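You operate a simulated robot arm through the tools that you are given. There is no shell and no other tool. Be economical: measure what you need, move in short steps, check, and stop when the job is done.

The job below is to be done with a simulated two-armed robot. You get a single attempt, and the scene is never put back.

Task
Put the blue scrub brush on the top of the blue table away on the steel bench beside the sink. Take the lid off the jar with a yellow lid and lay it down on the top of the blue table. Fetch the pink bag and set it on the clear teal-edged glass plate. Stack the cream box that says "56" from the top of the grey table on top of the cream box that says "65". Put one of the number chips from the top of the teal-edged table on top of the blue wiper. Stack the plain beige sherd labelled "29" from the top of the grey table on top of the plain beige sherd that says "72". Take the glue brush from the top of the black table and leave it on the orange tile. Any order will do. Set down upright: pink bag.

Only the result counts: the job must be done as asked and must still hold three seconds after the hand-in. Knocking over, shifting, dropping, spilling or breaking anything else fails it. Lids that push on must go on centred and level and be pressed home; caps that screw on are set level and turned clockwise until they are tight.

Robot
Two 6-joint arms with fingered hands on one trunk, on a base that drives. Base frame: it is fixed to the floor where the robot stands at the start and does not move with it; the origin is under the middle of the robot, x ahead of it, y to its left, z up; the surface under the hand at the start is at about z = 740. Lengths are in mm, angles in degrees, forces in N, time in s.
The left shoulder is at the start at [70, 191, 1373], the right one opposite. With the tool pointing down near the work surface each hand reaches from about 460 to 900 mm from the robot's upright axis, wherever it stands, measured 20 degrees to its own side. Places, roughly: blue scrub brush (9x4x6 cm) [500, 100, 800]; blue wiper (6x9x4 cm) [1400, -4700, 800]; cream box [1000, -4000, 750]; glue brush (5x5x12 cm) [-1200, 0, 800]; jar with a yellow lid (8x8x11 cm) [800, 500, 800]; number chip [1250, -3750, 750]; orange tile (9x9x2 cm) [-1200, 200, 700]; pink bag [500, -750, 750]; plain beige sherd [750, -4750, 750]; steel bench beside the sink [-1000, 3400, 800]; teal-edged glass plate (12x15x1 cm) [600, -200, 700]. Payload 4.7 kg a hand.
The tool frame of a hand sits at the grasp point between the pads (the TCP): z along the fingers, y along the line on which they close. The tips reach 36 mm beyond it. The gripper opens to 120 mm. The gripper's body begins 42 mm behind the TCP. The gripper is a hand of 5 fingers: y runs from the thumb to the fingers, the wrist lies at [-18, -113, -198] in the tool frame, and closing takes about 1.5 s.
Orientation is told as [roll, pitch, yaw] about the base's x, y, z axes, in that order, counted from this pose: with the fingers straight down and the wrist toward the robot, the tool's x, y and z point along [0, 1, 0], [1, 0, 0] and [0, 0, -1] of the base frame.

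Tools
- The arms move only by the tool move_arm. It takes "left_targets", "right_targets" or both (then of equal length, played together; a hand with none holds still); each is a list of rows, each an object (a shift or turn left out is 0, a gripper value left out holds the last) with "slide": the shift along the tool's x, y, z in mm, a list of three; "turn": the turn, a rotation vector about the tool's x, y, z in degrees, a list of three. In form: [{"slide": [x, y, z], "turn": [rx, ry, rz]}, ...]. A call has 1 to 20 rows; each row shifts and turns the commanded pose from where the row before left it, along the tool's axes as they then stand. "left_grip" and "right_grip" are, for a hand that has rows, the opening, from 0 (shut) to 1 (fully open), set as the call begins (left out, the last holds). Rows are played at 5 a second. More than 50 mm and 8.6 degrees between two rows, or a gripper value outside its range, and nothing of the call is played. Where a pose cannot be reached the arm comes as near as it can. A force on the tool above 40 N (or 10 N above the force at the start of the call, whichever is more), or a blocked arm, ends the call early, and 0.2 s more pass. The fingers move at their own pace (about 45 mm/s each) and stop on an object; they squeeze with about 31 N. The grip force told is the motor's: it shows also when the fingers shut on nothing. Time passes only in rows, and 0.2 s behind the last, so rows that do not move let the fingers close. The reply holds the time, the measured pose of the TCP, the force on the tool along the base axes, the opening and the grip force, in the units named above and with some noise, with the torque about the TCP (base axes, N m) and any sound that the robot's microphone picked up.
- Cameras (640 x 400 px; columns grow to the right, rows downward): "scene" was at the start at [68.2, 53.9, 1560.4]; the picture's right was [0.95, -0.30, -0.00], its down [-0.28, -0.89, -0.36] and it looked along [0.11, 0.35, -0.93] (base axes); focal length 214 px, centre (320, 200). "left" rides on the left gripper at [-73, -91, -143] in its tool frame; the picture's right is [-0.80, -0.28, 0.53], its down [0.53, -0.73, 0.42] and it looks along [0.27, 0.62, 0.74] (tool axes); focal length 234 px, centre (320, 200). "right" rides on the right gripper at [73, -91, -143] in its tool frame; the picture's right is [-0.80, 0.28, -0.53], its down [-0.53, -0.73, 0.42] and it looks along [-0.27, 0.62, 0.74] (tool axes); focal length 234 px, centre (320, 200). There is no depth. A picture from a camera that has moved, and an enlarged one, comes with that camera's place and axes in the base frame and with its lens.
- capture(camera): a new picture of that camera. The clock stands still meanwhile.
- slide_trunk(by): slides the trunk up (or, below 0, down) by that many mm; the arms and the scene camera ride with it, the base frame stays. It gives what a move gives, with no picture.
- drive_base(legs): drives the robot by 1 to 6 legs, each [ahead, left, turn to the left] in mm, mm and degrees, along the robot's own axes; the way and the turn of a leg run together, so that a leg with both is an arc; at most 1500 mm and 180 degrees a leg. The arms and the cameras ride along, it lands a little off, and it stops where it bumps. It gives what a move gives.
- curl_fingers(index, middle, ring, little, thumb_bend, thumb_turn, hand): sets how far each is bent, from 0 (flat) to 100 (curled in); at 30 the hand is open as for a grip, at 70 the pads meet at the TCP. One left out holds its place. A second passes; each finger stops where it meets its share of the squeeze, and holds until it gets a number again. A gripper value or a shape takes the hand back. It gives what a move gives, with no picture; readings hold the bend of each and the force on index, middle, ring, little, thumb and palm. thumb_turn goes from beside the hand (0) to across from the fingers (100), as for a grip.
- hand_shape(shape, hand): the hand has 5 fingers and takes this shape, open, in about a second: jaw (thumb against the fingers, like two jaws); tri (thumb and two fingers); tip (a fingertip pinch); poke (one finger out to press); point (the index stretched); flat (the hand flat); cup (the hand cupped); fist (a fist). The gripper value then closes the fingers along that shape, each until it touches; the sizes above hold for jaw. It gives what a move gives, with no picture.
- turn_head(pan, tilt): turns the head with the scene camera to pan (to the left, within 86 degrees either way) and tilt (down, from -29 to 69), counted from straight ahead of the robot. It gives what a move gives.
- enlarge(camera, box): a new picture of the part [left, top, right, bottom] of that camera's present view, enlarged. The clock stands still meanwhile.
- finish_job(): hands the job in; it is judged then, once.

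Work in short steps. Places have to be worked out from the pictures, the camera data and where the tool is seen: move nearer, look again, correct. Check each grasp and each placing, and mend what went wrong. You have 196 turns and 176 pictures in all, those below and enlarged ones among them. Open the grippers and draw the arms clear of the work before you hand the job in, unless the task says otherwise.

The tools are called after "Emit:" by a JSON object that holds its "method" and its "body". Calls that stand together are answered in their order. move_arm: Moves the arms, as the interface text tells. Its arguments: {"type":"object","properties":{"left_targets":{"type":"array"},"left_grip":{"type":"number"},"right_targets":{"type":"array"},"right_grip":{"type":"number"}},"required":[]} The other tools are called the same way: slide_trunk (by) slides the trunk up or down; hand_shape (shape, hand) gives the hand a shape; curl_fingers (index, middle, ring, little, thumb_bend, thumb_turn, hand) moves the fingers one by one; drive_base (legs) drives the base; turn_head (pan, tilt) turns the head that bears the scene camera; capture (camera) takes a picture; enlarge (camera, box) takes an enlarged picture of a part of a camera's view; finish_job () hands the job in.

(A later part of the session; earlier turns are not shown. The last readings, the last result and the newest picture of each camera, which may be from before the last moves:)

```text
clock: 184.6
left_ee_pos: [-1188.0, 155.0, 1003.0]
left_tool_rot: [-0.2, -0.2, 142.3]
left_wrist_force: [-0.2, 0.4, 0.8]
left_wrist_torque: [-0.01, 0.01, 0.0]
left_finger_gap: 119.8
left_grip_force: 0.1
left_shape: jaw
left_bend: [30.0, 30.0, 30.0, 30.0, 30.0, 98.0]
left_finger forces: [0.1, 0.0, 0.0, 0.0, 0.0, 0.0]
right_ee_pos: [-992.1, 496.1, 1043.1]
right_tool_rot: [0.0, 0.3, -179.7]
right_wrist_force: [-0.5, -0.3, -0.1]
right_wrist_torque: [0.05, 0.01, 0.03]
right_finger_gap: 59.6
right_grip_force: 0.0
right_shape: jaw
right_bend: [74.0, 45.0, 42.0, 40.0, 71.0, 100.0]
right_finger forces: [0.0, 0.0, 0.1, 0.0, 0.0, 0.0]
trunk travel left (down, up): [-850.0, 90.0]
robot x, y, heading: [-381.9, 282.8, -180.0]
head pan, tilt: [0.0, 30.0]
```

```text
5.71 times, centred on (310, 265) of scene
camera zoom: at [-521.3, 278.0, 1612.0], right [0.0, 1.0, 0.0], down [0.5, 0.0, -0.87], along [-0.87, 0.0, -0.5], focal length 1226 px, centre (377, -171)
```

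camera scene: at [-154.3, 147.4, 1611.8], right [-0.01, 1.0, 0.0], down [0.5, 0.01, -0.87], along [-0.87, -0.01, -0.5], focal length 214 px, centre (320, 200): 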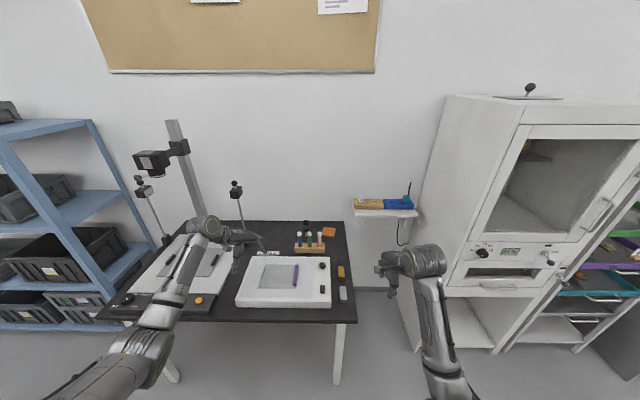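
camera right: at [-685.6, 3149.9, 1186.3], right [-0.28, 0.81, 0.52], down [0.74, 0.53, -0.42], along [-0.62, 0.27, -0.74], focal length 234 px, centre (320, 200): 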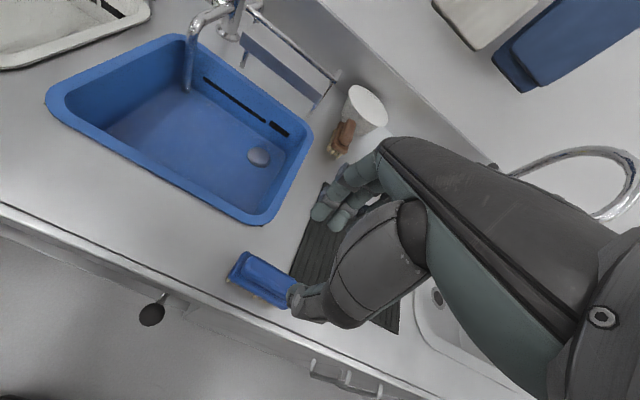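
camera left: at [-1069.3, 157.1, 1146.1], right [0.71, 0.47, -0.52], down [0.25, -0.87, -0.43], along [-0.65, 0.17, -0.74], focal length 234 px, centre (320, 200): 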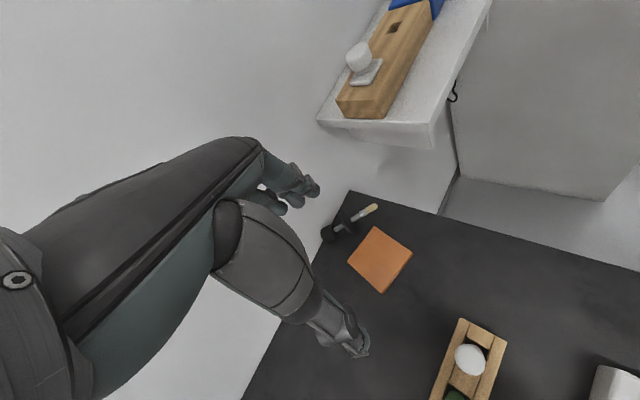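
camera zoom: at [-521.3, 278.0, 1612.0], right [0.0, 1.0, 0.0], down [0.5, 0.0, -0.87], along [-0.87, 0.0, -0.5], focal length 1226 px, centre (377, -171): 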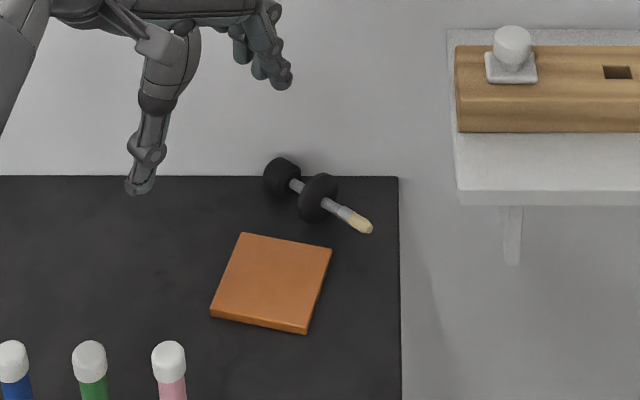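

The brush lies at about 45° with its disc at (-1312,224), tip toward (-1268,270). I drive a little closer and position the left hand over the shaft between disc and tip.

Emit:
{"method": "drive_base", "body": {"legs": [[70, -40, 0]]}}

Emit:
{"method": "move_arm", "body": {"left_targets": [{"slide": [-13, 27, 30], "turn": [0, 0, 3]}, {"slide": [-13, 27, 30], "turn": [0, 0, 3]}]}}

Emit:
{"method": "capture", "body": {"camera": "left"}}

```text
clock: 185.7
left_ee_pos: [-1222.8, 169.5, 997.9]
left_tool_rot: [-0.3, 0.3, 143.2]
left_wrist_force: [-1.2, 0.0, -1.4]
left_wrist_torque: [-0.01, -0.09, -0.01]
left_finger_gap: 120.0
left_grip_force: 0.0
left_shape: jaw
left_bend: [30.0, 30.0, 30.0, 30.0, 30.0, 98.0]
left_finger forces: [0.0, 0.0, 0.0, 0.1, 0.1, 0.0]
right_ee_pos: [-1036.0, 512.9, 1039.4]
right_tool_rot: [0.2, 0.5, -178.7]
right_wrist_force: [-0.9, 0.8, -0.6]
right_wrist_torque: [-0.02, -0.1, 0.01]
right_finger_gap: 59.9
right_grip_force: 0.0
right_shape: jaw
right_bend: [74.0, 45.0, 42.0, 40.0, 71.0, 100.0]
right_finger forces: [0.1, 0.0, 0.1, 0.1, 0.1, 0.0]
trunk travel left (down, up): [-850.0, 90.0]
robot x, y, heading: [-416.5, 304.1, -178.8]
head pan, tilt: [0.0, 30.0]
stopped in leg 1: the robot was blocked; the commanded pose is now the measured one
```

```text
clock: 186.2
left_ee_pos: [-1249.4, 223.6, 940.9]
left_tool_rot: [-0.1, 0.1, 137.2]
left_wrist_force: [-1.0, 0.0, 0.1]
left_wrist_torque: [-0.04, -0.05, -0.03]
left_finger_gap: 120.0
left_grip_force: 0.1
left_shape: jaw
left_bend: [30.0, 30.0, 30.0, 30.0, 30.0, 98.0]
left_finger forces: [0.0, 0.0, 0.1, 0.0, 0.1, 0.0]
right_ee_pos: [-1032.3, 512.1, 1040.3]
right_tool_rot: [0.1, 0.3, -178.7]
right_wrist_force: [-0.8, -0.3, -0.9]
right_wrist_torque: [-0.06, 0.01, 0.0]
right_finger_gap: 59.8
right_grip_force: 0.1
right_shape: jaw
right_bend: [74.0, 45.0, 42.0, 40.0, 71.0, 100.0]
right_finger forces: [0.0, 0.0, 0.0, 0.1, 0.0, 0.1]
trunk travel left (down, up): [-850.0, 90.0]
robot x, y, heading: [-418.8, 299.9, -178.7]
head pan, tilt: [0.0, 30.0]
```

```text
44 pictures are left
camera left: at [-1131.1, 215.0, 1084.3], right [0.75, 0.4, -0.52], down [0.18, -0.89, -0.42], along [-0.63, 0.23, -0.74], focal length 234 px, centre (320, 200)
```

left: 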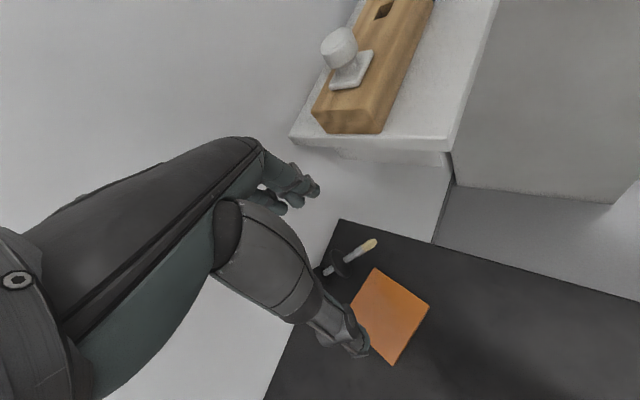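

Brush shaft midpoint is at (-1284,248); the hand's closing line is square to it. I shift and descend to z≈797, then close.

Emit:
{"method": "move_arm", "body": {"left_targets": [{"slide": [4, 42, 0]}, {"slide": [0, 0, 40]}, {"slide": [0, 0, 40]}, {"slide": [0, 0, 40]}, {"slide": [0, 0, 24]}]}}

Emit:
{"method": "capture", "body": {"camera": "left"}}

```text
clock: 186.7
left_ee_pos: [-1295.7, 266.4, 993.2]
left_tool_rot: [3.4, -6.6, 134.9]
left_wrist_force: [30.0, -7.3, 0.1]
left_wrist_torque: [-0.03, 0.19, 0.25]
left_finger_gap: 119.9
left_grip_force: 0.2
left_shape: jaw
left_bend: [30.0, 30.0, 38.0, 40.0, 30.0, 98.0]
left_finger forces: [0.0, 0.1, 12.4, 17.2, 0.0, 0.0]
left hand out of reach, approached as far as the arm can: row 2
right_ee_pos: [-1025.8, 509.0, 1045.4]
right_tool_rot: [0.2, -0.1, -178.5]
right_wrist_force: [1.1, 0.9, -0.5]
right_wrist_torque: [-0.05, 0.02, 0.0]
right_finger_gap: 59.8
right_grip_force: 0.2
right_shape: jaw
right_bend: [74.0, 45.0, 42.0, 40.0, 71.0, 100.0]
right_finger forces: [0.1, 0.0, 0.0, 0.0, 0.0, 0.0]
trunk travel left (down, up): [-850.0, 90.0]
robot x, y, heading: [-416.0, 303.2, -179.0]
head pan, tilt: [0.0, 30.0]
stopped in row 2 (left hand): the force on the tool passed its limit at 52 N (the readings are from after the stop); the commanded pose is now the measured one
```

```text
43 pictures are left
camera left: at [-1161.5, 246.4, 1120.7], right [0.7, 0.39, -0.6], down [0.09, -0.88, -0.47], along [-0.71, 0.28, -0.64], focal length 234 px, centre (320, 200)
```

left: 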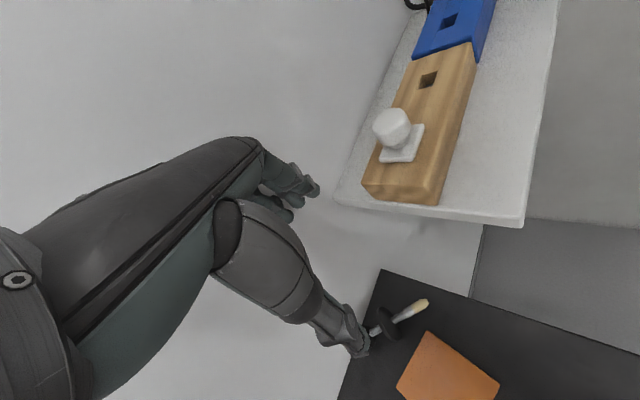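

The arm hit its reach limit and touched the wall. I back away, straighten, and raise the hand; then I'll lower the trunk to gain horizontal reach.

Emit:
{"method": "move_arm", "body": {"left_targets": [{"slide": [0, -40, -10]}, {"slide": [0, -40, -10], "turn": [-2.2, 7.1, 0]}, {"slide": [0, -20, -40]}, {"slide": [0, 0, -45]}, {"slide": [0, 0, -45]}, {"slide": [0, 0, -45]}]}}

Emit:
{"method": "drive_base", "body": {"legs": [[-15, 0, 0]]}}

Emit:
{"method": "capture", "body": {"camera": "scene"}}

```text
clock: 188.1
left_ee_pos: [-1189.8, 198.0, 1170.7]
left_tool_rot: [10.7, -9.0, 134.7]
left_wrist_force: [0.2, 0.2, -0.5]
left_wrist_torque: [-0.04, -0.01, 0.01]
left_finger_gap: 119.7
left_grip_force: 0.1
left_shape: jaw
left_bend: [30.0, 30.0, 30.0, 30.0, 30.0, 98.0]
left_finger forces: [0.1, 0.0, 0.1, 0.0, 0.0, 0.0]
right_ee_pos: [-1029.9, 509.1, 1043.2]
right_tool_rot: [0.1, 0.1, -178.7]
right_wrist_force: [0.5, 0.9, 0.0]
right_wrist_torque: [0.01, 0.02, 0.02]
right_finger_gap: 60.0
right_grip_force: 0.1
right_shape: jaw
right_bend: [74.0, 45.0, 42.0, 40.0, 71.0, 100.0]
right_finger forces: [0.0, 0.0, 0.0, 0.0, 0.0, 0.0]
trunk travel left (down, up): [-850.0, 90.0]
robot x, y, heading: [-417.7, 303.7, -179.0]
head pan, tilt: [0.0, 30.0]
```

```text
clock: 188.9
left_ee_pos: [-1179.0, 199.4, 1165.5]
left_tool_rot: [10.5, -8.9, 134.6]
left_wrist_force: [-0.9, 0.2, -0.5]
left_wrist_torque: [0.02, -0.08, 0.02]
left_finger_gap: 119.8
left_grip_force: 0.1
left_shape: jaw
left_bend: [30.0, 30.0, 30.0, 30.0, 30.0, 98.0]
left_finger forces: [0.0, 0.0, 0.0, 0.1, 0.1, 0.0]
right_ee_pos: [-1019.4, 510.1, 1038.9]
right_tool_rot: [0.1, 0.5, -178.7]
right_wrist_force: [-0.8, -0.4, 0.6]
right_wrist_torque: [-0.03, -0.06, 0.01]
right_finger_gap: 59.7
right_grip_force: 0.1
right_shape: jaw
right_bend: [74.0, 45.0, 42.0, 40.0, 71.0, 100.0]
right_finger forces: [0.1, 0.1, 0.1, 0.1, 0.1, 0.1]
trunk travel left (down, up): [-850.0, 90.0]
robot x, y, heading: [-399.0, 301.3, -179.1]
head pan, tilt: [0.0, 30.0]
```

```text
42 pictures are left
camera scene: at [-546.7, 301.3, 1611.2], right [-0.02, 1.0, 0.0], down [0.5, 0.01, -0.86], along [-0.86, -0.02, -0.5], focal length 214 px, centre (320, 200)
```

scene: 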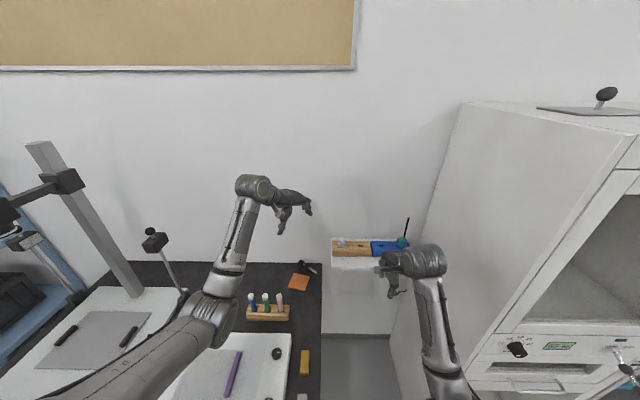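

I correct the tilt and lower the trunk 200 mm for more horizontal reach.

Emit:
{"method": "move_arm", "body": {"left_targets": [{"turn": [4.5, -5.2, 0]}, {"turn": [4.4, -5.2, 0]}]}}

Emit:
{"method": "slide_trunk", "body": {"by": -200}}

Emit:
{"method": "capture", "body": {"camera": "left"}}

```text
clock: 189.5
left_ee_pos: [-1176.9, 199.4, 1167.1]
left_tool_rot: [-0.1, -0.1, 135.3]
left_wrist_force: [0.4, 0.3, 0.1]
left_wrist_torque: [0.0, 0.01, 0.01]
left_finger_gap: 119.6
left_grip_force: 0.0
left_shape: jaw
left_bend: [30.0, 30.0, 30.0, 30.0, 30.0, 98.0]
left_finger forces: [0.0, 0.1, 0.1, 0.0, 0.0, 0.0]
right_ee_pos: [-1017.7, 510.6, 1042.4]
right_tool_rot: [0.0, 0.3, -178.7]
right_wrist_force: [-0.3, -0.1, 0.8]
right_wrist_torque: [0.01, -0.01, 0.01]
right_finger_gap: 59.6
right_grip_force: 0.0
right_shape: jaw
right_bend: [74.0, 45.0, 42.0, 40.0, 71.0, 100.0]
right_finger forces: [0.1, 0.0, 0.1, 0.0, 0.0, 0.1]
trunk travel left (down, up): [-850.0, 90.0]
robot x, y, heading: [-402.1, 300.9, -178.9]
head pan, tilt: [0.0, 30.0]
```

```text
clock: 191.7
left_ee_pos: [-1175.6, 199.2, 968.7]
left_tool_rot: [0.1, -0.2, 135.4]
left_wrist_force: [-0.5, -0.5, -0.3]
left_wrist_torque: [-0.02, 0.02, 0.0]
left_finger_gap: 120.1
left_grip_force: 0.2
left_shape: jaw
left_bend: [30.0, 30.0, 30.0, 30.0, 30.0, 98.0]
left_finger forces: [0.0, 0.0, 0.0, 0.0, 0.0, 0.1]
right_ee_pos: [-1016.4, 510.5, 842.2]
right_tool_rot: [0.0, 0.3, -178.6]
right_wrist_force: [0.0, -0.3, 0.5]
right_wrist_torque: [-0.01, -0.03, 0.01]
right_finger_gap: 59.9
right_grip_force: 0.0
right_shape: jaw
right_bend: [74.0, 45.0, 42.0, 40.0, 71.0, 100.0]
right_finger forces: [0.0, 0.0, 0.1, 0.0, 0.0, 0.0]
trunk travel left (down, up): [-650.0, 290.0]
robot x, y, heading: [-401.5, 302.7, -179.0]
head pan, tilt: [0.0, 30.0]
```

```text
41 pictures are left
camera left: at [-1057.5, 186.9, 1111.6], right [0.76, 0.38, -0.53], down [0.15, -0.89, -0.43], along [-0.63, 0.25, -0.73], focal length 234 px, centre (320, 200)
```

left: 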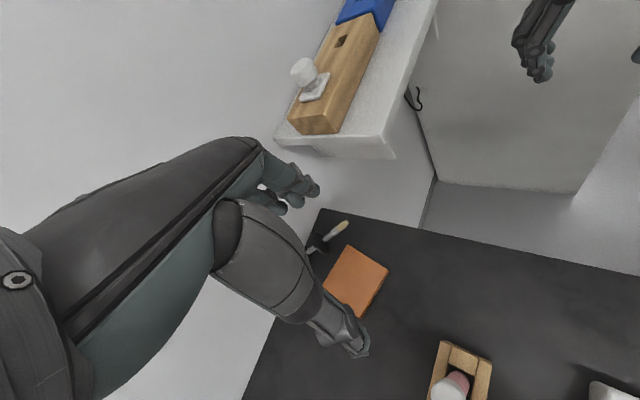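

Now in reach. I move over the shaft (-1285,245) and descend.

Emit:
{"method": "move_arm", "body": {"left_targets": [{"slide": [14.6, 36.5, 0]}, {"slide": [14.6, 36.5, 0]}, {"slide": [14.6, 36.5, 0]}, {"slide": [0, 0, 40]}, {"slide": [0, 0, 40]}, {"slide": [0, 0, 40]}, {"slide": [0, 0, 30]}]}}

Emit:
{"method": "capture", "body": {"camera": "left"}}

```text
clock: 193.3
left_ee_pos: [-1285.1, 243.7, 819.8]
left_tool_rot: [0.2, -0.3, 135.5]
left_wrist_force: [5.8, 0.0, 1.2]
left_wrist_torque: [0.04, 0.1, -0.1]
left_finger_gap: 119.8
left_grip_force: 0.1
left_shape: jaw
left_bend: [30.0, 30.0, 30.0, 33.0, 30.0, 98.0]
left_finger forces: [0.0, 0.0, 0.1, 6.3, 0.1, 0.1]
right_ee_pos: [-1015.8, 510.5, 842.8]
right_tool_rot: [0.1, 0.0, -178.7]
right_wrist_force: [-0.2, 0.1, 0.6]
right_wrist_torque: [0.0, 0.03, 0.03]
right_finger_gap: 59.8
right_grip_force: 0.0
right_shape: jaw
right_bend: [74.0, 45.0, 42.0, 40.0, 71.0, 100.0]
right_finger forces: [0.0, 0.1, 0.0, 0.0, 0.1, 0.1]
trunk travel left (down, up): [-650.0, 290.0]
robot x, y, heading: [-400.5, 302.9, -178.8]
head pan, tilt: [0.0, 30.0]
```

```text
40 pictures are left
camera left: at [-1166.1, 232.1, 962.3], right [0.76, 0.38, -0.53], down [0.15, -0.89, -0.43], along [-0.63, 0.25, -0.73], focal length 234 px, centre (320, 200)
```

left: 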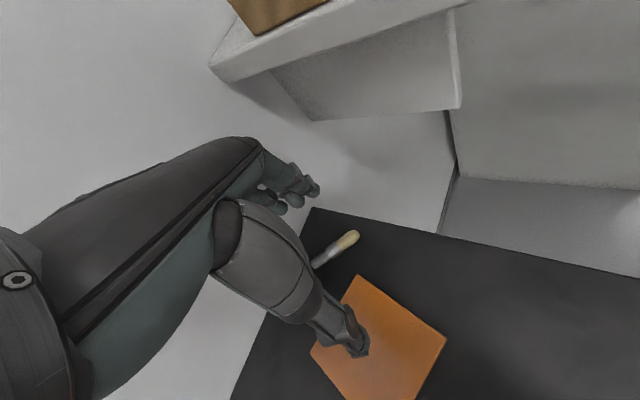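

The little finger grazes the wall and the thumb is just over the tile. I shift slightly away from the wall, lower 4 mm and close near the fingertips.

Emit:
{"method": "move_arm", "body": {"left_targets": [{"slide": [0, -5, 4]}, {}]}}

Emit:
{"method": "move_arm", "body": {"left_targets": [{}, {}, {}, {}, {}, {}, {}, {}, {}], "left_grip": 0}}

Emit:
{"method": "capture", "body": {"camera": "left"}}

```text
clock: 193.9
left_ee_pos: [-1281.7, 242.4, 816.0]
left_tool_rot: [0.2, -0.2, 135.3]
left_wrist_force: [2.8, 0.5, -0.7]
left_wrist_torque: [-0.02, -0.07, -0.04]
left_finger_gap: 120.0
left_grip_force: 0.1
left_shape: jaw
left_bend: [30.0, 30.0, 30.0, 31.0, 30.0, 98.0]
left_finger forces: [0.1, 0.0, 0.0, 2.2, 0.1, 0.1]
right_ee_pos: [-1016.1, 510.9, 843.4]
right_tool_rot: [0.1, 0.3, -178.7]
right_wrist_force: [-0.6, -0.4, 0.0]
right_wrist_torque: [0.01, -0.01, -0.02]
right_finger_gap: 60.0
right_grip_force: 0.1
right_shape: jaw
right_bend: [74.0, 45.0, 42.0, 40.0, 71.0, 100.0]
right_finger forces: [0.0, 0.0, 0.1, 0.1, 0.0, 0.0]
trunk travel left (down, up): [-650.0, 290.0]
robot x, y, heading: [-401.1, 305.2, -178.8]
head pan, tilt: [0.0, 30.0]
```

```text
clock: 195.9
left_ee_pos: [-1281.2, 241.1, 815.1]
left_tool_rot: [0.2, -0.1, 135.4]
left_wrist_force: [0.7, 0.9, 0.5]
left_wrist_torque: [0.01, 0.01, -0.03]
left_finger_gap: 0.0
left_grip_force: 30.7
left_shape: jaw
left_bend: [70.0, 70.0, 70.0, 36.0, 53.0, 100.0]
left_finger forces: [0.0, 0.0, 0.0, 0.0, 0.0, 0.1]
right_ee_pos: [-1014.5, 510.3, 842.3]
right_tool_rot: [0.1, 0.2, -178.7]
right_wrist_force: [1.0, -0.2, -0.6]
right_wrist_torque: [0.02, 0.0, 0.02]
right_finger_gap: 59.5
right_grip_force: 0.0
right_shape: jaw
right_bend: [74.0, 45.0, 42.0, 40.0, 71.0, 100.0]
right_finger forces: [0.0, 0.1, 0.0, 0.0, 0.0, 0.0]
trunk travel left (down, up): [-650.0, 290.0]
robot x, y, heading: [-404.1, 303.2, -178.8]
head pan, tilt: [0.0, 30.0]
```

```text
39 pictures are left
camera left: at [-1163.6, 228.5, 957.8], right [0.76, 0.38, -0.53], down [0.15, -0.89, -0.43], along [-0.63, 0.25, -0.73], focal length 234 px, centre (320, 200)
```

left: 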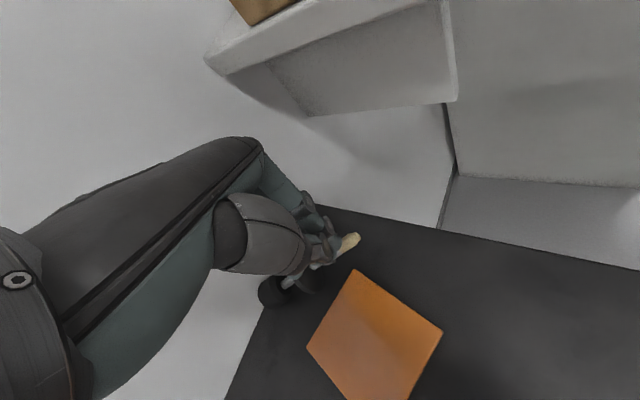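

The fingers closed just above the shaft. I open them slightly (about 30 mm), shift 5 mm, lower 18 mm and close again.

Emit:
{"method": "curl_fingers", "body": {"hand": "left", "index": 58, "middle": 58, "ring": 58, "little": 58, "thumb_bend": 58, "thumb_turn": 100}}

Emit:
{"method": "move_arm", "body": {"left_targets": [{"slide": [0, 5, 0]}, {"slide": [0, 0, 7]}, {"slide": [0, 0, 7]}, {"slide": [0, 0, 6]}]}}

Emit:
{"method": "enlarge", "body": {"camera": "left", "box": [240, 180, 440, 320]}}

```text
clock: 196.9
left_ee_pos: [-1281.4, 240.1, 815.2]
left_tool_rot: [0.1, -0.3, 135.4]
left_wrist_force: [0.3, -0.1, 0.4]
left_wrist_torque: [0.01, 0.0, 0.01]
left_finger_gap: 41.7
left_grip_force: 0.0
left_shape: fingers
left_bend: [57.0, 57.0, 57.0, 57.0, 57.0, 100.0]
left_finger forces: [0.0, 0.1, 0.0, 0.0, 0.1, 0.0]
right_ee_pos: [-1015.5, 510.3, 843.0]
right_tool_rot: [0.1, 0.2, -178.8]
right_wrist_force: [0.1, 0.6, -0.2]
right_wrist_torque: [0.0, -0.05, 0.01]
right_finger_gap: 60.0
right_grip_force: 0.0
right_shape: jaw
right_bend: [74.0, 45.0, 42.0, 40.0, 71.0, 100.0]
right_finger forces: [0.0, 0.0, 0.0, 0.1, 0.0, 0.0]
trunk travel left (down, up): [-650.0, 290.0]
robot x, y, heading: [-403.3, 302.6, -179.2]
head pan, tilt: [0.0, 30.0]
```

```text
clock: 197.9
left_ee_pos: [-1279.5, 238.7, 796.6]
left_tool_rot: [0.2, -0.4, 135.4]
left_wrist_force: [-0.7, 1.4, 2.0]
left_wrist_torque: [0.04, 0.12, -0.09]
left_finger_gap: 41.6
left_grip_force: 0.9
left_shape: fingers
left_bend: [57.0, 57.0, 56.0, 57.0, 57.0, 100.0]
left_finger forces: [0.0, 0.0, 2.5, 0.1, 0.0, 0.1]
left hand out of reach, approached as far as the arm can: row 2, 4
right_ee_pos: [-1015.4, 510.4, 842.3]
right_tool_rot: [0.2, 0.2, -178.8]
right_wrist_force: [-0.6, -0.7, 0.2]
right_wrist_torque: [0.03, 0.02, 0.0]
right_finger_gap: 60.1
right_grip_force: 0.1
right_shape: jaw
right_bend: [74.0, 45.0, 42.0, 40.0, 71.0, 100.0]
right_finger forces: [0.0, 0.0, 0.0, 0.0, 0.0, 0.0]
trunk travel left (down, up): [-650.0, 290.0]
robot x, y, heading: [-397.8, 306.4, -178.8]
head pan, tilt: [0.0, 30.0]
```

```text
2.86 times, centred on (340, 250) of left
camera zoom: at [-1161.6, 227.3, 940.1], right [0.76, 0.38, -0.53], down [0.15, -0.89, -0.43], along [-0.63, 0.25, -0.73], focal length 669 px, centre (263, 57)
```

zoom: 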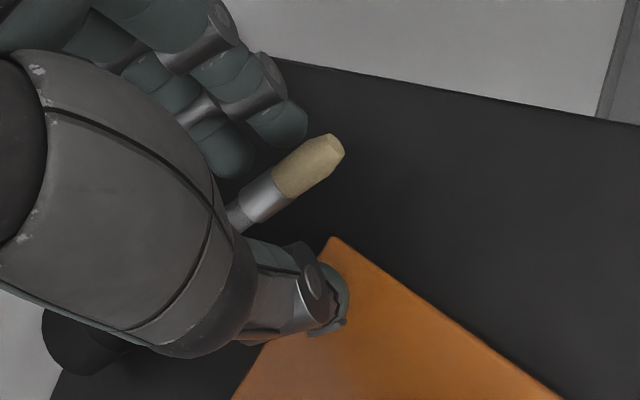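

The fingers straddle the shaft now. I close.

Emit:
{"method": "move_arm", "body": {"left_targets": [{}, {}, {}, {}, {}, {}], "left_grip": 0}}

Emit:
{"method": "move_arm", "body": {"left_targets": [{"slide": [0, 0, -15]}, {"slide": [0, 0, -20]}, {"slide": [0, 0, -20]}]}}

Emit:
{"method": "capture", "body": {"camera": "left"}}

```text
clock: 199.3
left_ee_pos: [-1280.5, 239.2, 796.1]
left_tool_rot: [0.3, -0.2, 135.4]
left_wrist_force: [0.3, 1.1, 0.0]
left_wrist_torque: [-0.03, 0.07, -0.05]
left_finger_gap: 0.1
left_grip_force: 31.0
left_shape: jaw
left_bend: [70.0, 67.0, 64.0, 68.0, 68.0, 100.0]
left_finger forces: [17.4, 7.8, 2.5, 1.3, 29.9, 0.0]
right_ee_pos: [-1016.2, 510.8, 842.4]
right_tool_rot: [0.1, 0.3, -178.7]
right_wrist_force: [-0.2, -0.5, 0.9]
right_wrist_torque: [-0.03, 0.01, -0.02]
right_finger_gap: 59.9
right_grip_force: 0.0
right_shape: jaw
right_bend: [74.0, 45.0, 42.0, 40.0, 71.0, 100.0]
right_finger forces: [0.1, 0.1, 0.0, 0.0, 0.0, 0.0]
trunk travel left (down, up): [-650.0, 290.0]
robot x, y, heading: [-401.0, 306.5, -178.6]
head pan, tilt: [0.0, 30.0]
```

```text
clock: 200.1
left_ee_pos: [-1289.8, 239.5, 850.2]
left_tool_rot: [0.1, -0.2, 135.4]
left_wrist_force: [0.7, -0.4, 0.7]
left_wrist_torque: [-0.02, 0.0, -0.03]
left_finger_gap: 0.1
left_grip_force: 30.9
left_shape: jaw
left_bend: [70.0, 71.0, 68.0, 70.0, 68.0, 100.0]
left_finger forces: [18.2, 6.5, 2.7, 0.6, 30.0, 0.0]
left hand out of reach, approached as far as the arm can: row 2, 3
right_ee_pos: [-1014.6, 510.4, 843.0]
right_tool_rot: [0.1, 0.2, -178.7]
right_wrist_force: [0.0, 0.4, 0.2]
right_wrist_torque: [-0.01, 0.02, 0.01]
right_finger_gap: 59.6
right_grip_force: 0.2
right_shape: jaw
right_bend: [74.0, 45.0, 42.0, 40.0, 71.0, 100.0]
right_finger forces: [0.0, 0.1, 0.0, 0.0, 0.0, 0.1]
trunk travel left (down, up): [-650.0, 290.0]
robot x, y, heading: [-400.1, 303.6, -178.8]
head pan, tilt: [0.0, 30.0]
```

```text
37 pictures are left
camera left: at [-1172.1, 227.8, 993.3], right [0.76, 0.38, -0.53], down [0.15, -0.89, -0.42], along [-0.63, 0.25, -0.74], focal length 234 px, centre (320, 200)
```

left: 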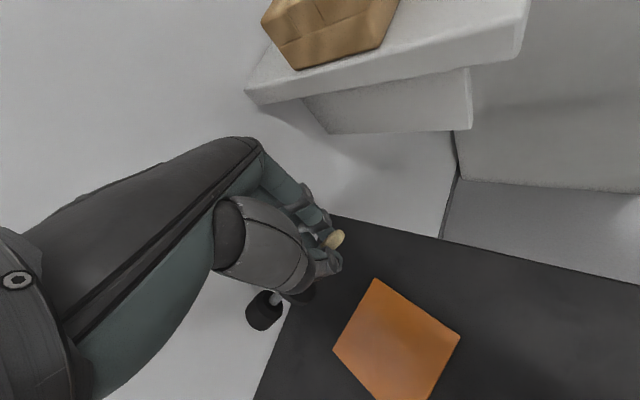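

The brush is held by its shaft. I carry it so the knob–disc middle comes over the tile centre, then look.

Emit:
{"method": "move_arm", "body": {"left_targets": [{"slide": [-26.5, -25.4, 0]}, {"slide": [-26.5, -25.4, 0]}, {"slide": [-26.5, -25.4, 0]}, {}]}}

Emit:
{"method": "enlarge", "body": {"camera": "scene", "box": [240, 200, 360, 300]}}

Emit:
{"method": "capture", "body": {"camera": "left"}}

```text
clock: 201.1
left_ee_pos: [-1285.0, 253.3, 832.7]
left_tool_rot: [0.1, -0.1, 135.4]
left_wrist_force: [0.1, -0.4, -0.1]
left_wrist_torque: [0.06, -0.04, 0.0]
left_finger_gap: 0.1
left_grip_force: 31.0
left_shape: jaw
left_bend: [70.0, 71.0, 69.0, 70.0, 68.0, 100.0]
left_finger forces: [18.2, 6.0, 2.8, 0.7, 30.1, 0.1]
left hand out of reach, approached as far as the arm can: row 1, 2, 3
right_ee_pos: [-1016.3, 511.6, 842.8]
right_tool_rot: [0.1, 0.3, -178.7]
right_wrist_force: [1.0, 0.5, 0.5]
right_wrist_torque: [-0.01, 0.01, 0.01]
right_finger_gap: 59.8
right_grip_force: 0.1
right_shape: jaw
right_bend: [74.0, 45.0, 42.0, 40.0, 71.0, 100.0]
right_finger forces: [0.1, 0.0, 0.0, 0.1, 0.0, 0.1]
trunk travel left (down, up): [-650.0, 290.0]
robot x, y, heading: [-404.3, 303.7, -178.8]
head pan, tilt: [0.0, 30.0]
```

```text
4.00 times, centred on (300, 250) of scene
camera zoom: at [-541.1, 301.4, 1411.9], right [-0.02, 1.0, 0.0], down [0.5, 0.01, -0.87], along [-0.87, -0.02, -0.5], focal length 858 px, centre (400, 0)
```

zoom: 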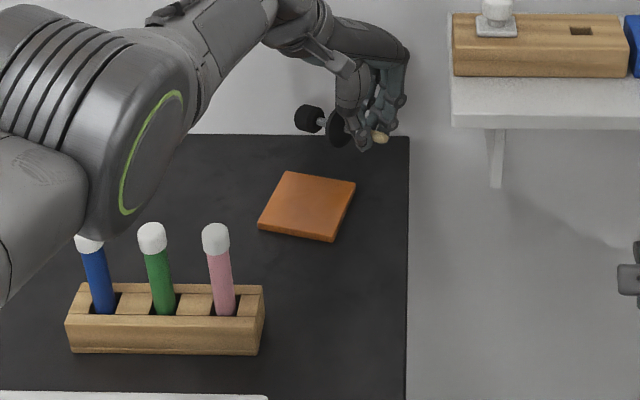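

```text
35 pictures are left
camera left: at [-1166.7, 241.5, 975.7], right [0.76, 0.38, -0.53], down [0.15, -0.89, -0.43], along [-0.63, 0.25, -0.74], focal length 234 px, centre (320, 200)
```

left: 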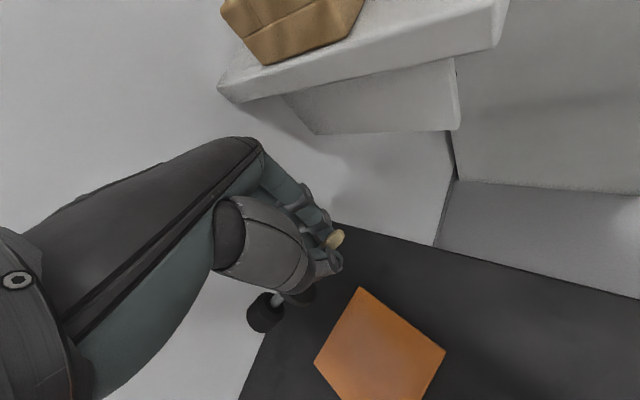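

The arm is near an inner limit, so I use the base: drive back 105 mm to bring the brush over the tile, and use the trunk for lowering.

Emit:
{"method": "drive_base", "body": {"legs": [[-105, 11, 0]]}}

Emit:
{"method": "enlarge", "body": {"camera": "scene", "box": [240, 200, 360, 300]}}

```text
clock: 202.2
left_ee_pos: [-1178.4, 244.6, 832.4]
left_tool_rot: [0.0, -0.2, 135.4]
left_wrist_force: [0.5, -0.4, 0.5]
left_wrist_torque: [0.06, -0.01, 0.03]
left_finger_gap: 0.0
left_grip_force: 30.5
left_shape: jaw
left_bend: [70.0, 71.0, 69.0, 70.0, 68.0, 100.0]
left_finger forces: [18.4, 6.0, 2.8, 0.8, 30.2, 0.0]
right_ee_pos: [-911.1, 501.6, 843.3]
right_tool_rot: [0.1, 0.3, -178.6]
right_wrist_force: [1.1, -0.4, 0.1]
right_wrist_torque: [0.01, 0.0, 0.04]
right_finger_gap: 60.3
right_grip_force: 0.0
right_shape: jaw
right_bend: [74.0, 45.0, 42.0, 40.0, 71.0, 100.0]
right_finger forces: [0.0, 0.0, 0.1, 0.0, 0.0, 0.0]
trunk travel left (down, up): [-650.0, 290.0]
robot x, y, heading: [-299.0, 297.3, -179.1]
head pan, tilt: [0.0, 30.0]
```

```text
4.00 times, centred on (300, 250) of scene
camera zoom: at [-436.2, 292.5, 1411.8], right [-0.02, 1.0, 0.0], down [0.5, 0.01, -0.87], along [-0.87, -0.02, -0.5], focal length 858 px, centre (400, 0)
```

zoom: 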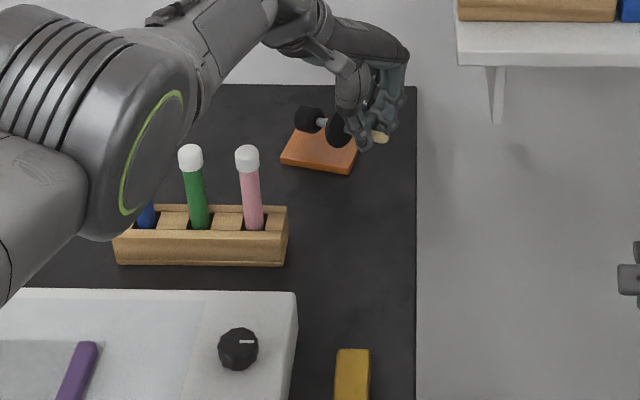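

Knob and disc are over the tile. I lower with the trunk 12 mm and read the force.

Emit:
{"method": "slide_trunk", "body": {"by": -12}}

Emit:
{"method": "enlarge", "body": {"camera": "scene", "box": [270, 210, 350, 265]}}

```text
clock: 202.8
left_ee_pos: [-1178.9, 244.5, 821.6]
left_tool_rot: [0.1, -0.2, 135.4]
left_wrist_force: [0.4, -0.2, -0.9]
left_wrist_torque: [0.02, -0.01, 0.01]
left_finger_gap: 0.0
left_grip_force: 31.7
left_shape: jaw
left_bend: [70.0, 71.0, 69.0, 70.0, 68.0, 100.0]
left_finger forces: [18.4, 5.8, 2.9, 0.8, 30.1, 0.0]
right_ee_pos: [-910.8, 501.3, 831.4]
right_tool_rot: [0.0, 0.1, -178.7]
right_wrist_force: [0.1, 0.4, -0.2]
right_wrist_torque: [-0.02, -0.01, -0.02]
right_finger_gap: 60.0
right_grip_force: 0.0
right_shape: jaw
right_bend: [74.0, 45.0, 42.0, 40.0, 71.0, 100.0]
right_finger forces: [0.1, 0.0, 0.0, 0.1, 0.0, 0.0]
trunk travel left (down, up): [-638.0, 302.0]
robot x, y, heading: [-297.5, 295.6, -179.0]
head pan, tilt: [0.0, 30.0]
```

```text
7.27 times, centred on (310, 238) of scene
camera zoom: at [-435.6, 292.5, 1400.0], right [-0.02, 1.0, 0.0], down [0.5, 0.01, -0.87], along [-0.87, -0.02, -0.5], focal length 1560 px, centre (393, -73)
```

zoom: 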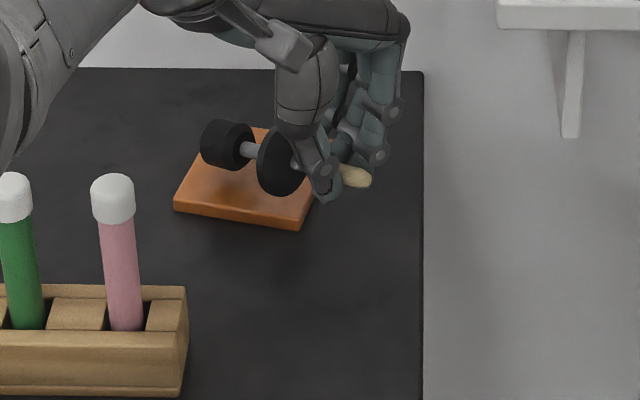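

Almost touching. I lower 6 mm more.

Emit:
{"method": "slide_trunk", "body": {"by": -6}}

```text
clock: 203.4
left_ee_pos: [-1178.2, 244.2, 814.5]
left_tool_rot: [0.0, -0.1, 135.4]
left_wrist_force: [0.1, -0.1, -0.8]
left_wrist_torque: [0.01, -0.02, 0.01]
left_finger_gap: 0.0
left_grip_force: 31.0
left_shape: jaw
left_bend: [70.0, 71.0, 69.0, 70.0, 68.0, 100.0]
left_finger forces: [18.4, 5.9, 2.9, 0.7, 30.1, 0.1]
right_ee_pos: [-910.6, 501.6, 824.8]
right_tool_rot: [0.1, 0.3, -178.6]
right_wrist_force: [0.3, 0.2, -0.6]
right_wrist_torque: [-0.01, 0.04, 0.01]
right_finger_gap: 59.7
right_grip_force: 0.1
right_shape: jaw
right_bend: [74.0, 45.0, 42.0, 40.0, 71.0, 100.0]
right_finger forces: [0.1, 0.0, 0.0, 0.0, 0.0, 0.1]
trunk travel left (down, up): [-632.0, 308.0]
robot x, y, heading: [-293.5, 294.7, -178.8]
head pan, tilt: [0.0, 30.0]
```

No contact yet; another 5 mm.

Emit:
{"method": "slide_trunk", "body": {"by": -5}}

Emit:
{"method": "enlarge", "body": {"camera": "scene", "box": [270, 210, 350, 265]}}

```text
clock: 203.9
left_ee_pos: [-1179.3, 244.9, 810.6]
left_tool_rot: [0.2, -0.1, 135.5]
left_wrist_force: [-0.8, 0.7, 1.7]
left_wrist_torque: [-0.14, 0.15, -0.09]
left_finger_gap: 0.0
left_grip_force: 31.1
left_shape: jaw
left_bend: [70.0, 71.0, 70.0, 70.0, 68.0, 100.0]
left_finger forces: [19.3, 5.6, 3.7, 4.6, 30.6, 0.0]
right_ee_pos: [-910.8, 501.0, 820.0]
right_tool_rot: [0.1, 0.2, -178.6]
right_wrist_force: [0.0, 1.1, 0.3]
right_wrist_torque: [-0.02, -0.01, -0.02]
right_finger_gap: 60.0
right_grip_force: 0.0
right_shape: jaw
right_bend: [74.0, 45.0, 42.0, 40.0, 71.0, 100.0]
right_finger forces: [0.0, 0.0, 0.1, 0.1, 0.1, 0.0]
trunk travel left (down, up): [-627.0, 313.0]
robot x, y, heading: [-296.7, 294.8, -179.1]
head pan, tilt: [0.0, 30.0]
```

```text
7.27 times, centred on (310, 238) of scene
camera zoom: at [-435.9, 292.7, 1388.9], right [-0.02, 1.0, 0.0], down [0.5, 0.01, -0.87], along [-0.87, -0.02, -0.5], focal length 1560 px, centre (393, -73)
```

zoom: 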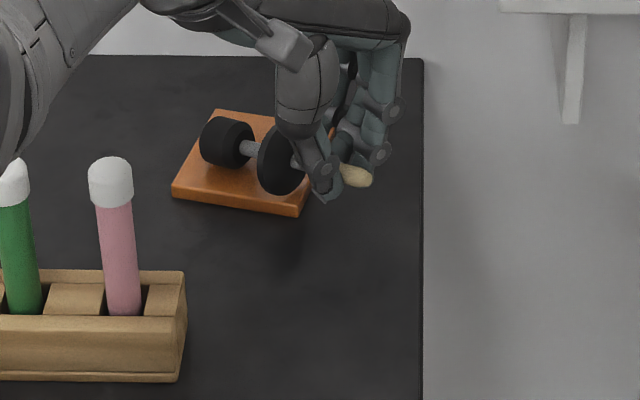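

Knob and disc now rest on the tile. I open the fingers slightly and raise the trunk.

Emit:
{"method": "curl_fingers", "body": {"hand": "left", "index": 60, "middle": 60, "ring": 60, "little": 60, "thumb_bend": 60}}

Emit:
{"method": "slide_trunk", "body": {"by": 100}}

Emit:
{"method": "enlarge", "body": {"camera": "scene", "box": [270, 230, 350, 285]}}

```text
clock: 204.9
left_ee_pos: [-1179.8, 244.4, 809.2]
left_tool_rot: [0.0, -0.1, 135.4]
left_wrist_force: [-0.1, 0.2, 0.7]
left_wrist_torque: [-0.01, -0.02, -0.02]
left_finger_gap: 32.7
left_grip_force: 0.0
left_shape: fingers
left_bend: [60.0, 60.0, 60.0, 60.0, 60.0, 100.0]
left_finger forces: [0.1, 0.0, 0.1, 0.1, 0.1, 0.0]
right_ee_pos: [-911.1, 501.2, 820.4]
right_tool_rot: [0.1, 0.3, -178.7]
right_wrist_force: [0.5, -0.5, -0.5]
right_wrist_torque: [0.0, -0.04, -0.01]
right_finger_gap: 59.8
right_grip_force: 0.0
right_shape: jaw
right_bend: [74.0, 45.0, 42.0, 40.0, 71.0, 100.0]
right_finger forces: [0.0, 0.0, 0.1, 0.1, 0.1, 0.0]
trunk travel left (down, up): [-627.0, 313.0]
robot x, y, heading: [-301.4, 293.6, -178.7]
head pan, tilt: [0.0, 30.0]
```

```text
clock: 206.3
left_ee_pos: [-1179.7, 245.2, 910.0]
left_tool_rot: [0.1, -0.1, 135.4]
left_wrist_force: [0.2, 0.0, -0.9]
left_wrist_torque: [0.03, 0.01, 0.01]
left_finger_gap: 32.8
left_grip_force: 0.1
left_shape: fingers
left_bend: [60.0, 60.0, 60.0, 60.0, 60.0, 100.0]
left_finger forces: [0.0, 0.1, 0.1, 0.0, 0.1, 0.1]
right_ee_pos: [-911.3, 501.8, 919.2]
right_tool_rot: [0.1, 0.2, -178.7]
right_wrist_force: [0.1, 0.3, 0.5]
right_wrist_torque: [0.0, 0.03, 0.01]
right_finger_gap: 60.0
right_grip_force: 0.0
right_shape: jaw
right_bend: [74.0, 45.0, 42.0, 40.0, 71.0, 100.0]
right_finger forces: [0.0, 0.0, 0.0, 0.0, 0.0, 0.1]
trunk travel left (down, up): [-727.0, 213.0]
robot x, y, heading: [-294.9, 296.2, -179.0]
head pan, tilt: [0.0, 30.0]
```

```text
7.27 times, centred on (310, 258) of scene
camera zoom: at [-436.9, 292.7, 1488.7], right [-0.02, 1.0, 0.0], down [0.5, 0.01, -0.87], along [-0.87, -0.02, -0.5], focal length 1560 px, centre (393, -218)
```

zoom: 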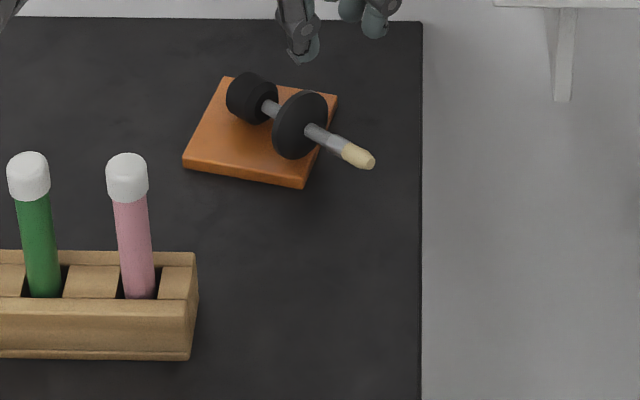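

The glue brush now rests on the tile. I restore the trunk, back off, turn to face -y and look along the way to the far tables.

Emit:
{"method": "slide_trunk", "body": {"by": 123}}

Emit:
{"method": "drive_base", "body": {"legs": [[-250, 0, 0], [0, 0, 90]]}}

Emit:
{"method": "turn_head", "body": {"pan": 15, "tilt": 12}}

Emit:
{"method": "capture", "body": {"camera": "scene"}}

```text
clock: 207.8
left_ee_pos: [-1179.6, 243.3, 1032.6]
left_tool_rot: [0.0, -0.3, 135.4]
left_wrist_force: [0.3, -0.2, -0.8]
left_wrist_torque: [0.02, 0.01, 0.01]
left_finger_gap: 32.6
left_grip_force: 0.2
left_shape: fingers
left_bend: [60.0, 60.0, 60.0, 60.0, 60.0, 100.0]
left_finger forces: [0.0, 0.0, 0.1, 0.0, 0.1, 0.1]
right_ee_pos: [-911.5, 501.7, 1042.7]
right_tool_rot: [0.1, 0.2, -178.7]
right_wrist_force: [-0.2, -0.1, -0.1]
right_wrist_torque: [0.0, 0.01, 0.0]
right_finger_gap: 59.6
right_grip_force: 0.1
right_shape: jaw
right_bend: [74.0, 45.0, 42.0, 40.0, 71.0, 100.0]
right_finger forces: [0.0, 0.0, 0.1, 0.1, 0.0, 0.0]
trunk travel left (down, up): [-850.0, 90.0]
robot x, y, heading: [-294.8, 295.3, -178.8]
head pan, tilt: [0.0, 30.0]
```

```text
clock: 213.6
left_ee_pos: [-0.3, -584.1, 1032.1]
left_tool_rot: [0.1, -0.1, -134.6]
left_wrist_force: [-0.5, -0.8, 0.1]
left_wrist_torque: [-0.01, 0.02, -0.01]
left_finger_gap: 32.9
left_grip_force: 0.0
left_shape: fingers
left_bend: [60.0, 60.0, 60.0, 60.0, 60.0, 100.0]
left_finger forces: [0.1, 0.0, 0.0, 0.0, 0.1, 0.0]
right_ee_pos: [-257.3, -315.3, 1043.4]
right_tool_rot: [0.1, 0.2, -88.7]
right_wrist_force: [0.5, -0.1, 0.2]
right_wrist_torque: [0.04, 0.02, -0.04]
right_finger_gap: 59.5
right_grip_force: 0.1
right_shape: jaw
right_bend: [74.0, 45.0, 42.0, 40.0, 71.0, 100.0]
right_finger forces: [0.1, 0.0, 0.1, 0.1, 0.0, 0.0]
trunk travel left (down, up): [-850.0, 90.0]
robot x, y, heading: [-53.2, 300.9, -88.6]
head pan, tilt: [0.0, 30.0]
```

```text
clock: 214.4
left_ee_pos: [0.1, -584.6, 1031.8]
left_tool_rot: [0.1, -0.2, -134.6]
left_wrist_force: [0.8, -0.6, -0.1]
left_wrist_torque: [-0.01, -0.01, 0.01]
left_finger_gap: 32.9
left_grip_force: 0.1
left_shape: fingers
left_bend: [60.0, 60.0, 60.0, 60.0, 60.0, 100.0]
left_finger forces: [0.0, 0.0, 0.1, 0.1, 0.1, 0.0]
right_ee_pos: [-258.0, -315.8, 1043.9]
right_tool_rot: [0.0, 0.3, -88.7]
right_wrist_force: [0.5, 0.1, -0.2]
right_wrist_torque: [0.0, 0.02, 0.04]
right_finger_gap: 59.8
right_grip_force: 0.0
right_shape: jaw
right_bend: [74.0, 45.0, 42.0, 40.0, 71.0, 100.0]
right_finger forces: [0.0, 0.0, 0.1, 0.1, 0.0, 0.1]
trunk travel left (down, up): [-850.0, 90.0]
robot x, y, heading: [-52.5, 298.2, -88.9]
head pan, tilt: [15.0, 12.0]
```

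```text
30 pictures are left
camera scene: at [-23.8, 159.6, 1640.9], right [-0.96, -0.28, 0.0], down [-0.06, 0.2, -0.98], along [0.27, -0.94, -0.21], focal length 214 px, centre (320, 200)
```

scene: 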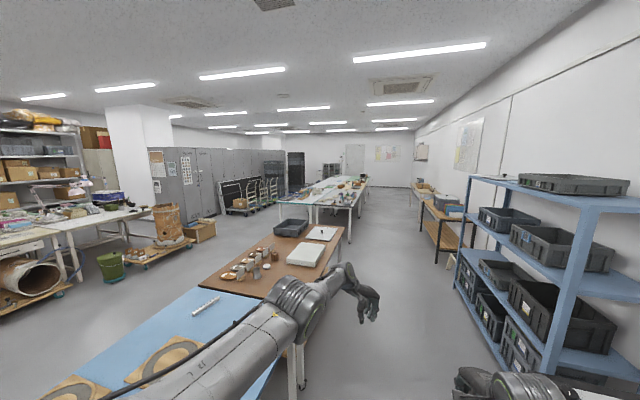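

The corridor ahead is clear and the two far tables lie ahead on the left. I drive 3.9 m ahead and look left.

Emit:
{"method": "drive_base", "body": {"legs": [[1500, 0, -1], [1500, 0, 0], [1000, 0, 0], [0, 0, 90]]}}

Emit:
{"method": "turn_head", "body": {"pan": -10, "tilt": 25}}

Emit:
{"method": "capture", "body": {"camera": "scene"}}

```text
clock: 237.8
left_ee_pos: [797.9, -3689.7, 1033.0]
left_tool_rot: [0.1, -0.1, -45.9]
left_wrist_force: [-0.4, 0.4, 0.0]
left_wrist_torque: [0.01, -0.02, 0.02]
left_finger_gap: 32.8
left_grip_force: 0.0
left_shape: fingers
left_bend: [60.0, 60.0, 60.0, 60.0, 60.0, 100.0]
left_finger forces: [0.0, 0.1, 0.0, 0.0, 0.0, 0.1]
right_ee_pos: [525.4, -3939.7, 1042.9]
right_tool_rot: [0.2, 0.2, 0.0]
right_wrist_force: [-0.4, -0.5, 0.2]
right_wrist_torque: [-0.04, 0.01, -0.04]
right_finger_gap: 59.8
right_grip_force: 0.0
right_shape: jaw
right_bend: [74.0, 45.0, 42.0, 40.0, 71.0, 100.0]
right_finger forces: [0.0, 0.0, 0.0, 0.0, 0.0, 0.1]
trunk travel left (down, up): [-850.0, 90.0]
robot x, y, heading: [-89.4, -3717.2, -0.4]
head pan, tilt: [15.0, 12.0]
```

```text
clock: 238.7
left_ee_pos: [798.7, -3688.2, 1032.5]
left_tool_rot: [0.1, -0.1, -46.0]
left_wrist_force: [0.0, -0.2, -0.7]
left_wrist_torque: [0.01, 0.02, 0.02]
left_finger_gap: 33.1
left_grip_force: 0.0
left_shape: fingers
left_bend: [60.0, 60.0, 60.0, 60.0, 60.0, 100.0]
left_finger forces: [0.0, 0.0, 0.0, 0.0, 0.1, 0.0]
right_ee_pos: [524.0, -3939.4, 1042.4]
right_tool_rot: [0.1, 0.2, -0.1]
right_wrist_force: [0.3, 0.2, -0.8]
right_wrist_torque: [0.0, -0.05, -0.02]
right_finger_gap: 59.9
right_grip_force: 0.2
right_shape: jaw
right_bend: [74.0, 45.0, 42.0, 40.0, 71.0, 100.0]
right_finger forces: [0.1, 0.0, 0.1, 0.0, 0.0, 0.0]
trunk travel left (down, up): [-850.0, 90.0]
robot x, y, heading: [-83.0, -3712.6, -0.2]
head pan, tilt: [-10.0, 25.0]
```

```text
29 pictures are left
camera scene: at [56.3, -3734.2, 1619.9], right [-0.18, -0.98, 0.0], down [-0.42, 0.07, -0.91], along [0.89, -0.16, -0.42], focal length 214 px, centre (320, 200)
```

scene: 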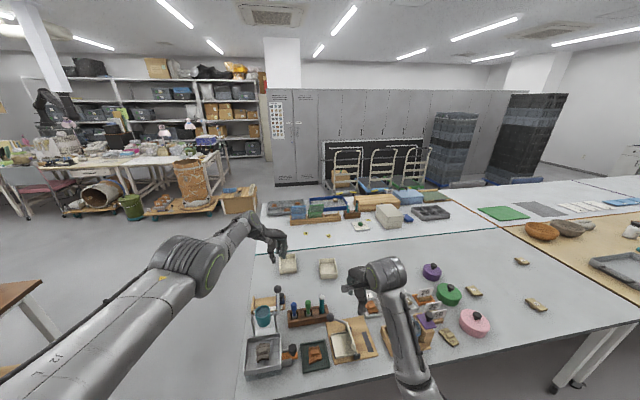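

The grey table is ahead with two cream boxes, sherds on the right; the teal-edged table lies behind. I enlarge both regions.

Emit:
{"method": "enlarge", "body": {"camera": "scene", "box": [255, 195, 455, 285]}}

Emit:
{"method": "enlarge", "body": {"camera": "scene", "box": [400, 245, 580, 350]}}

```text
3.20 times, centred on (355, 240) of scene
camera zoom: at [56.3, -3734.2, 1619.9], right [-0.18, -0.98, 0.0], down [-0.42, 0.07, -0.91], along [0.89, -0.16, -0.42], focal length 686 px, centre (208, 72)
```

zoom: 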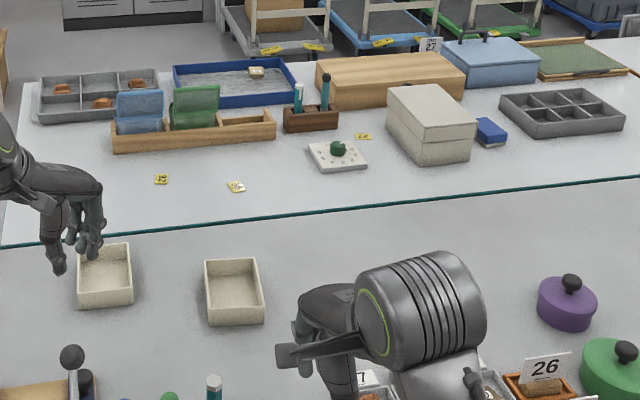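

```text
3.56 times, centred on (490, 298) of scene
camera zoom: at [56.3, -3734.2, 1619.9], right [-0.18, -0.98, 0.0], down [-0.42, 0.07, -0.91], along [0.89, -0.16, -0.42], focal length 763 px, centre (-284, -147)
```

zoom: 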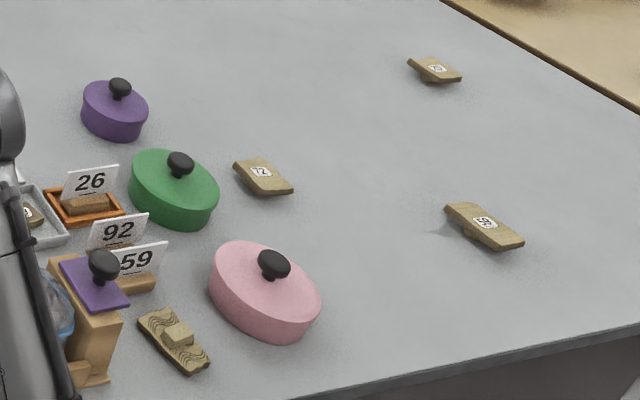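

Sherds at about (685,-4632), (827,-5098), (564,-4853); boxes at (1034,-3723) and (949,-3943). I read the sherd labels with a larger zoom.

Emit:
{"method": "enlarge", "body": {"camera": "scene", "box": [460, 252, 550, 315]}}

```text
6.35 times, centred on (505, 284) of scene
camera zoom: at [56.3, -3734.2, 1619.9], right [-0.18, -0.98, 0.0], down [-0.42, 0.07, -0.91], along [0.89, -0.16, -0.42], focal length 1362 px, centre (-855, -330)
```

zoom: 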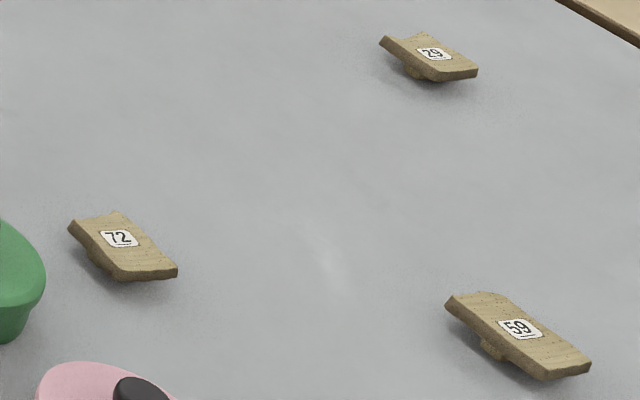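

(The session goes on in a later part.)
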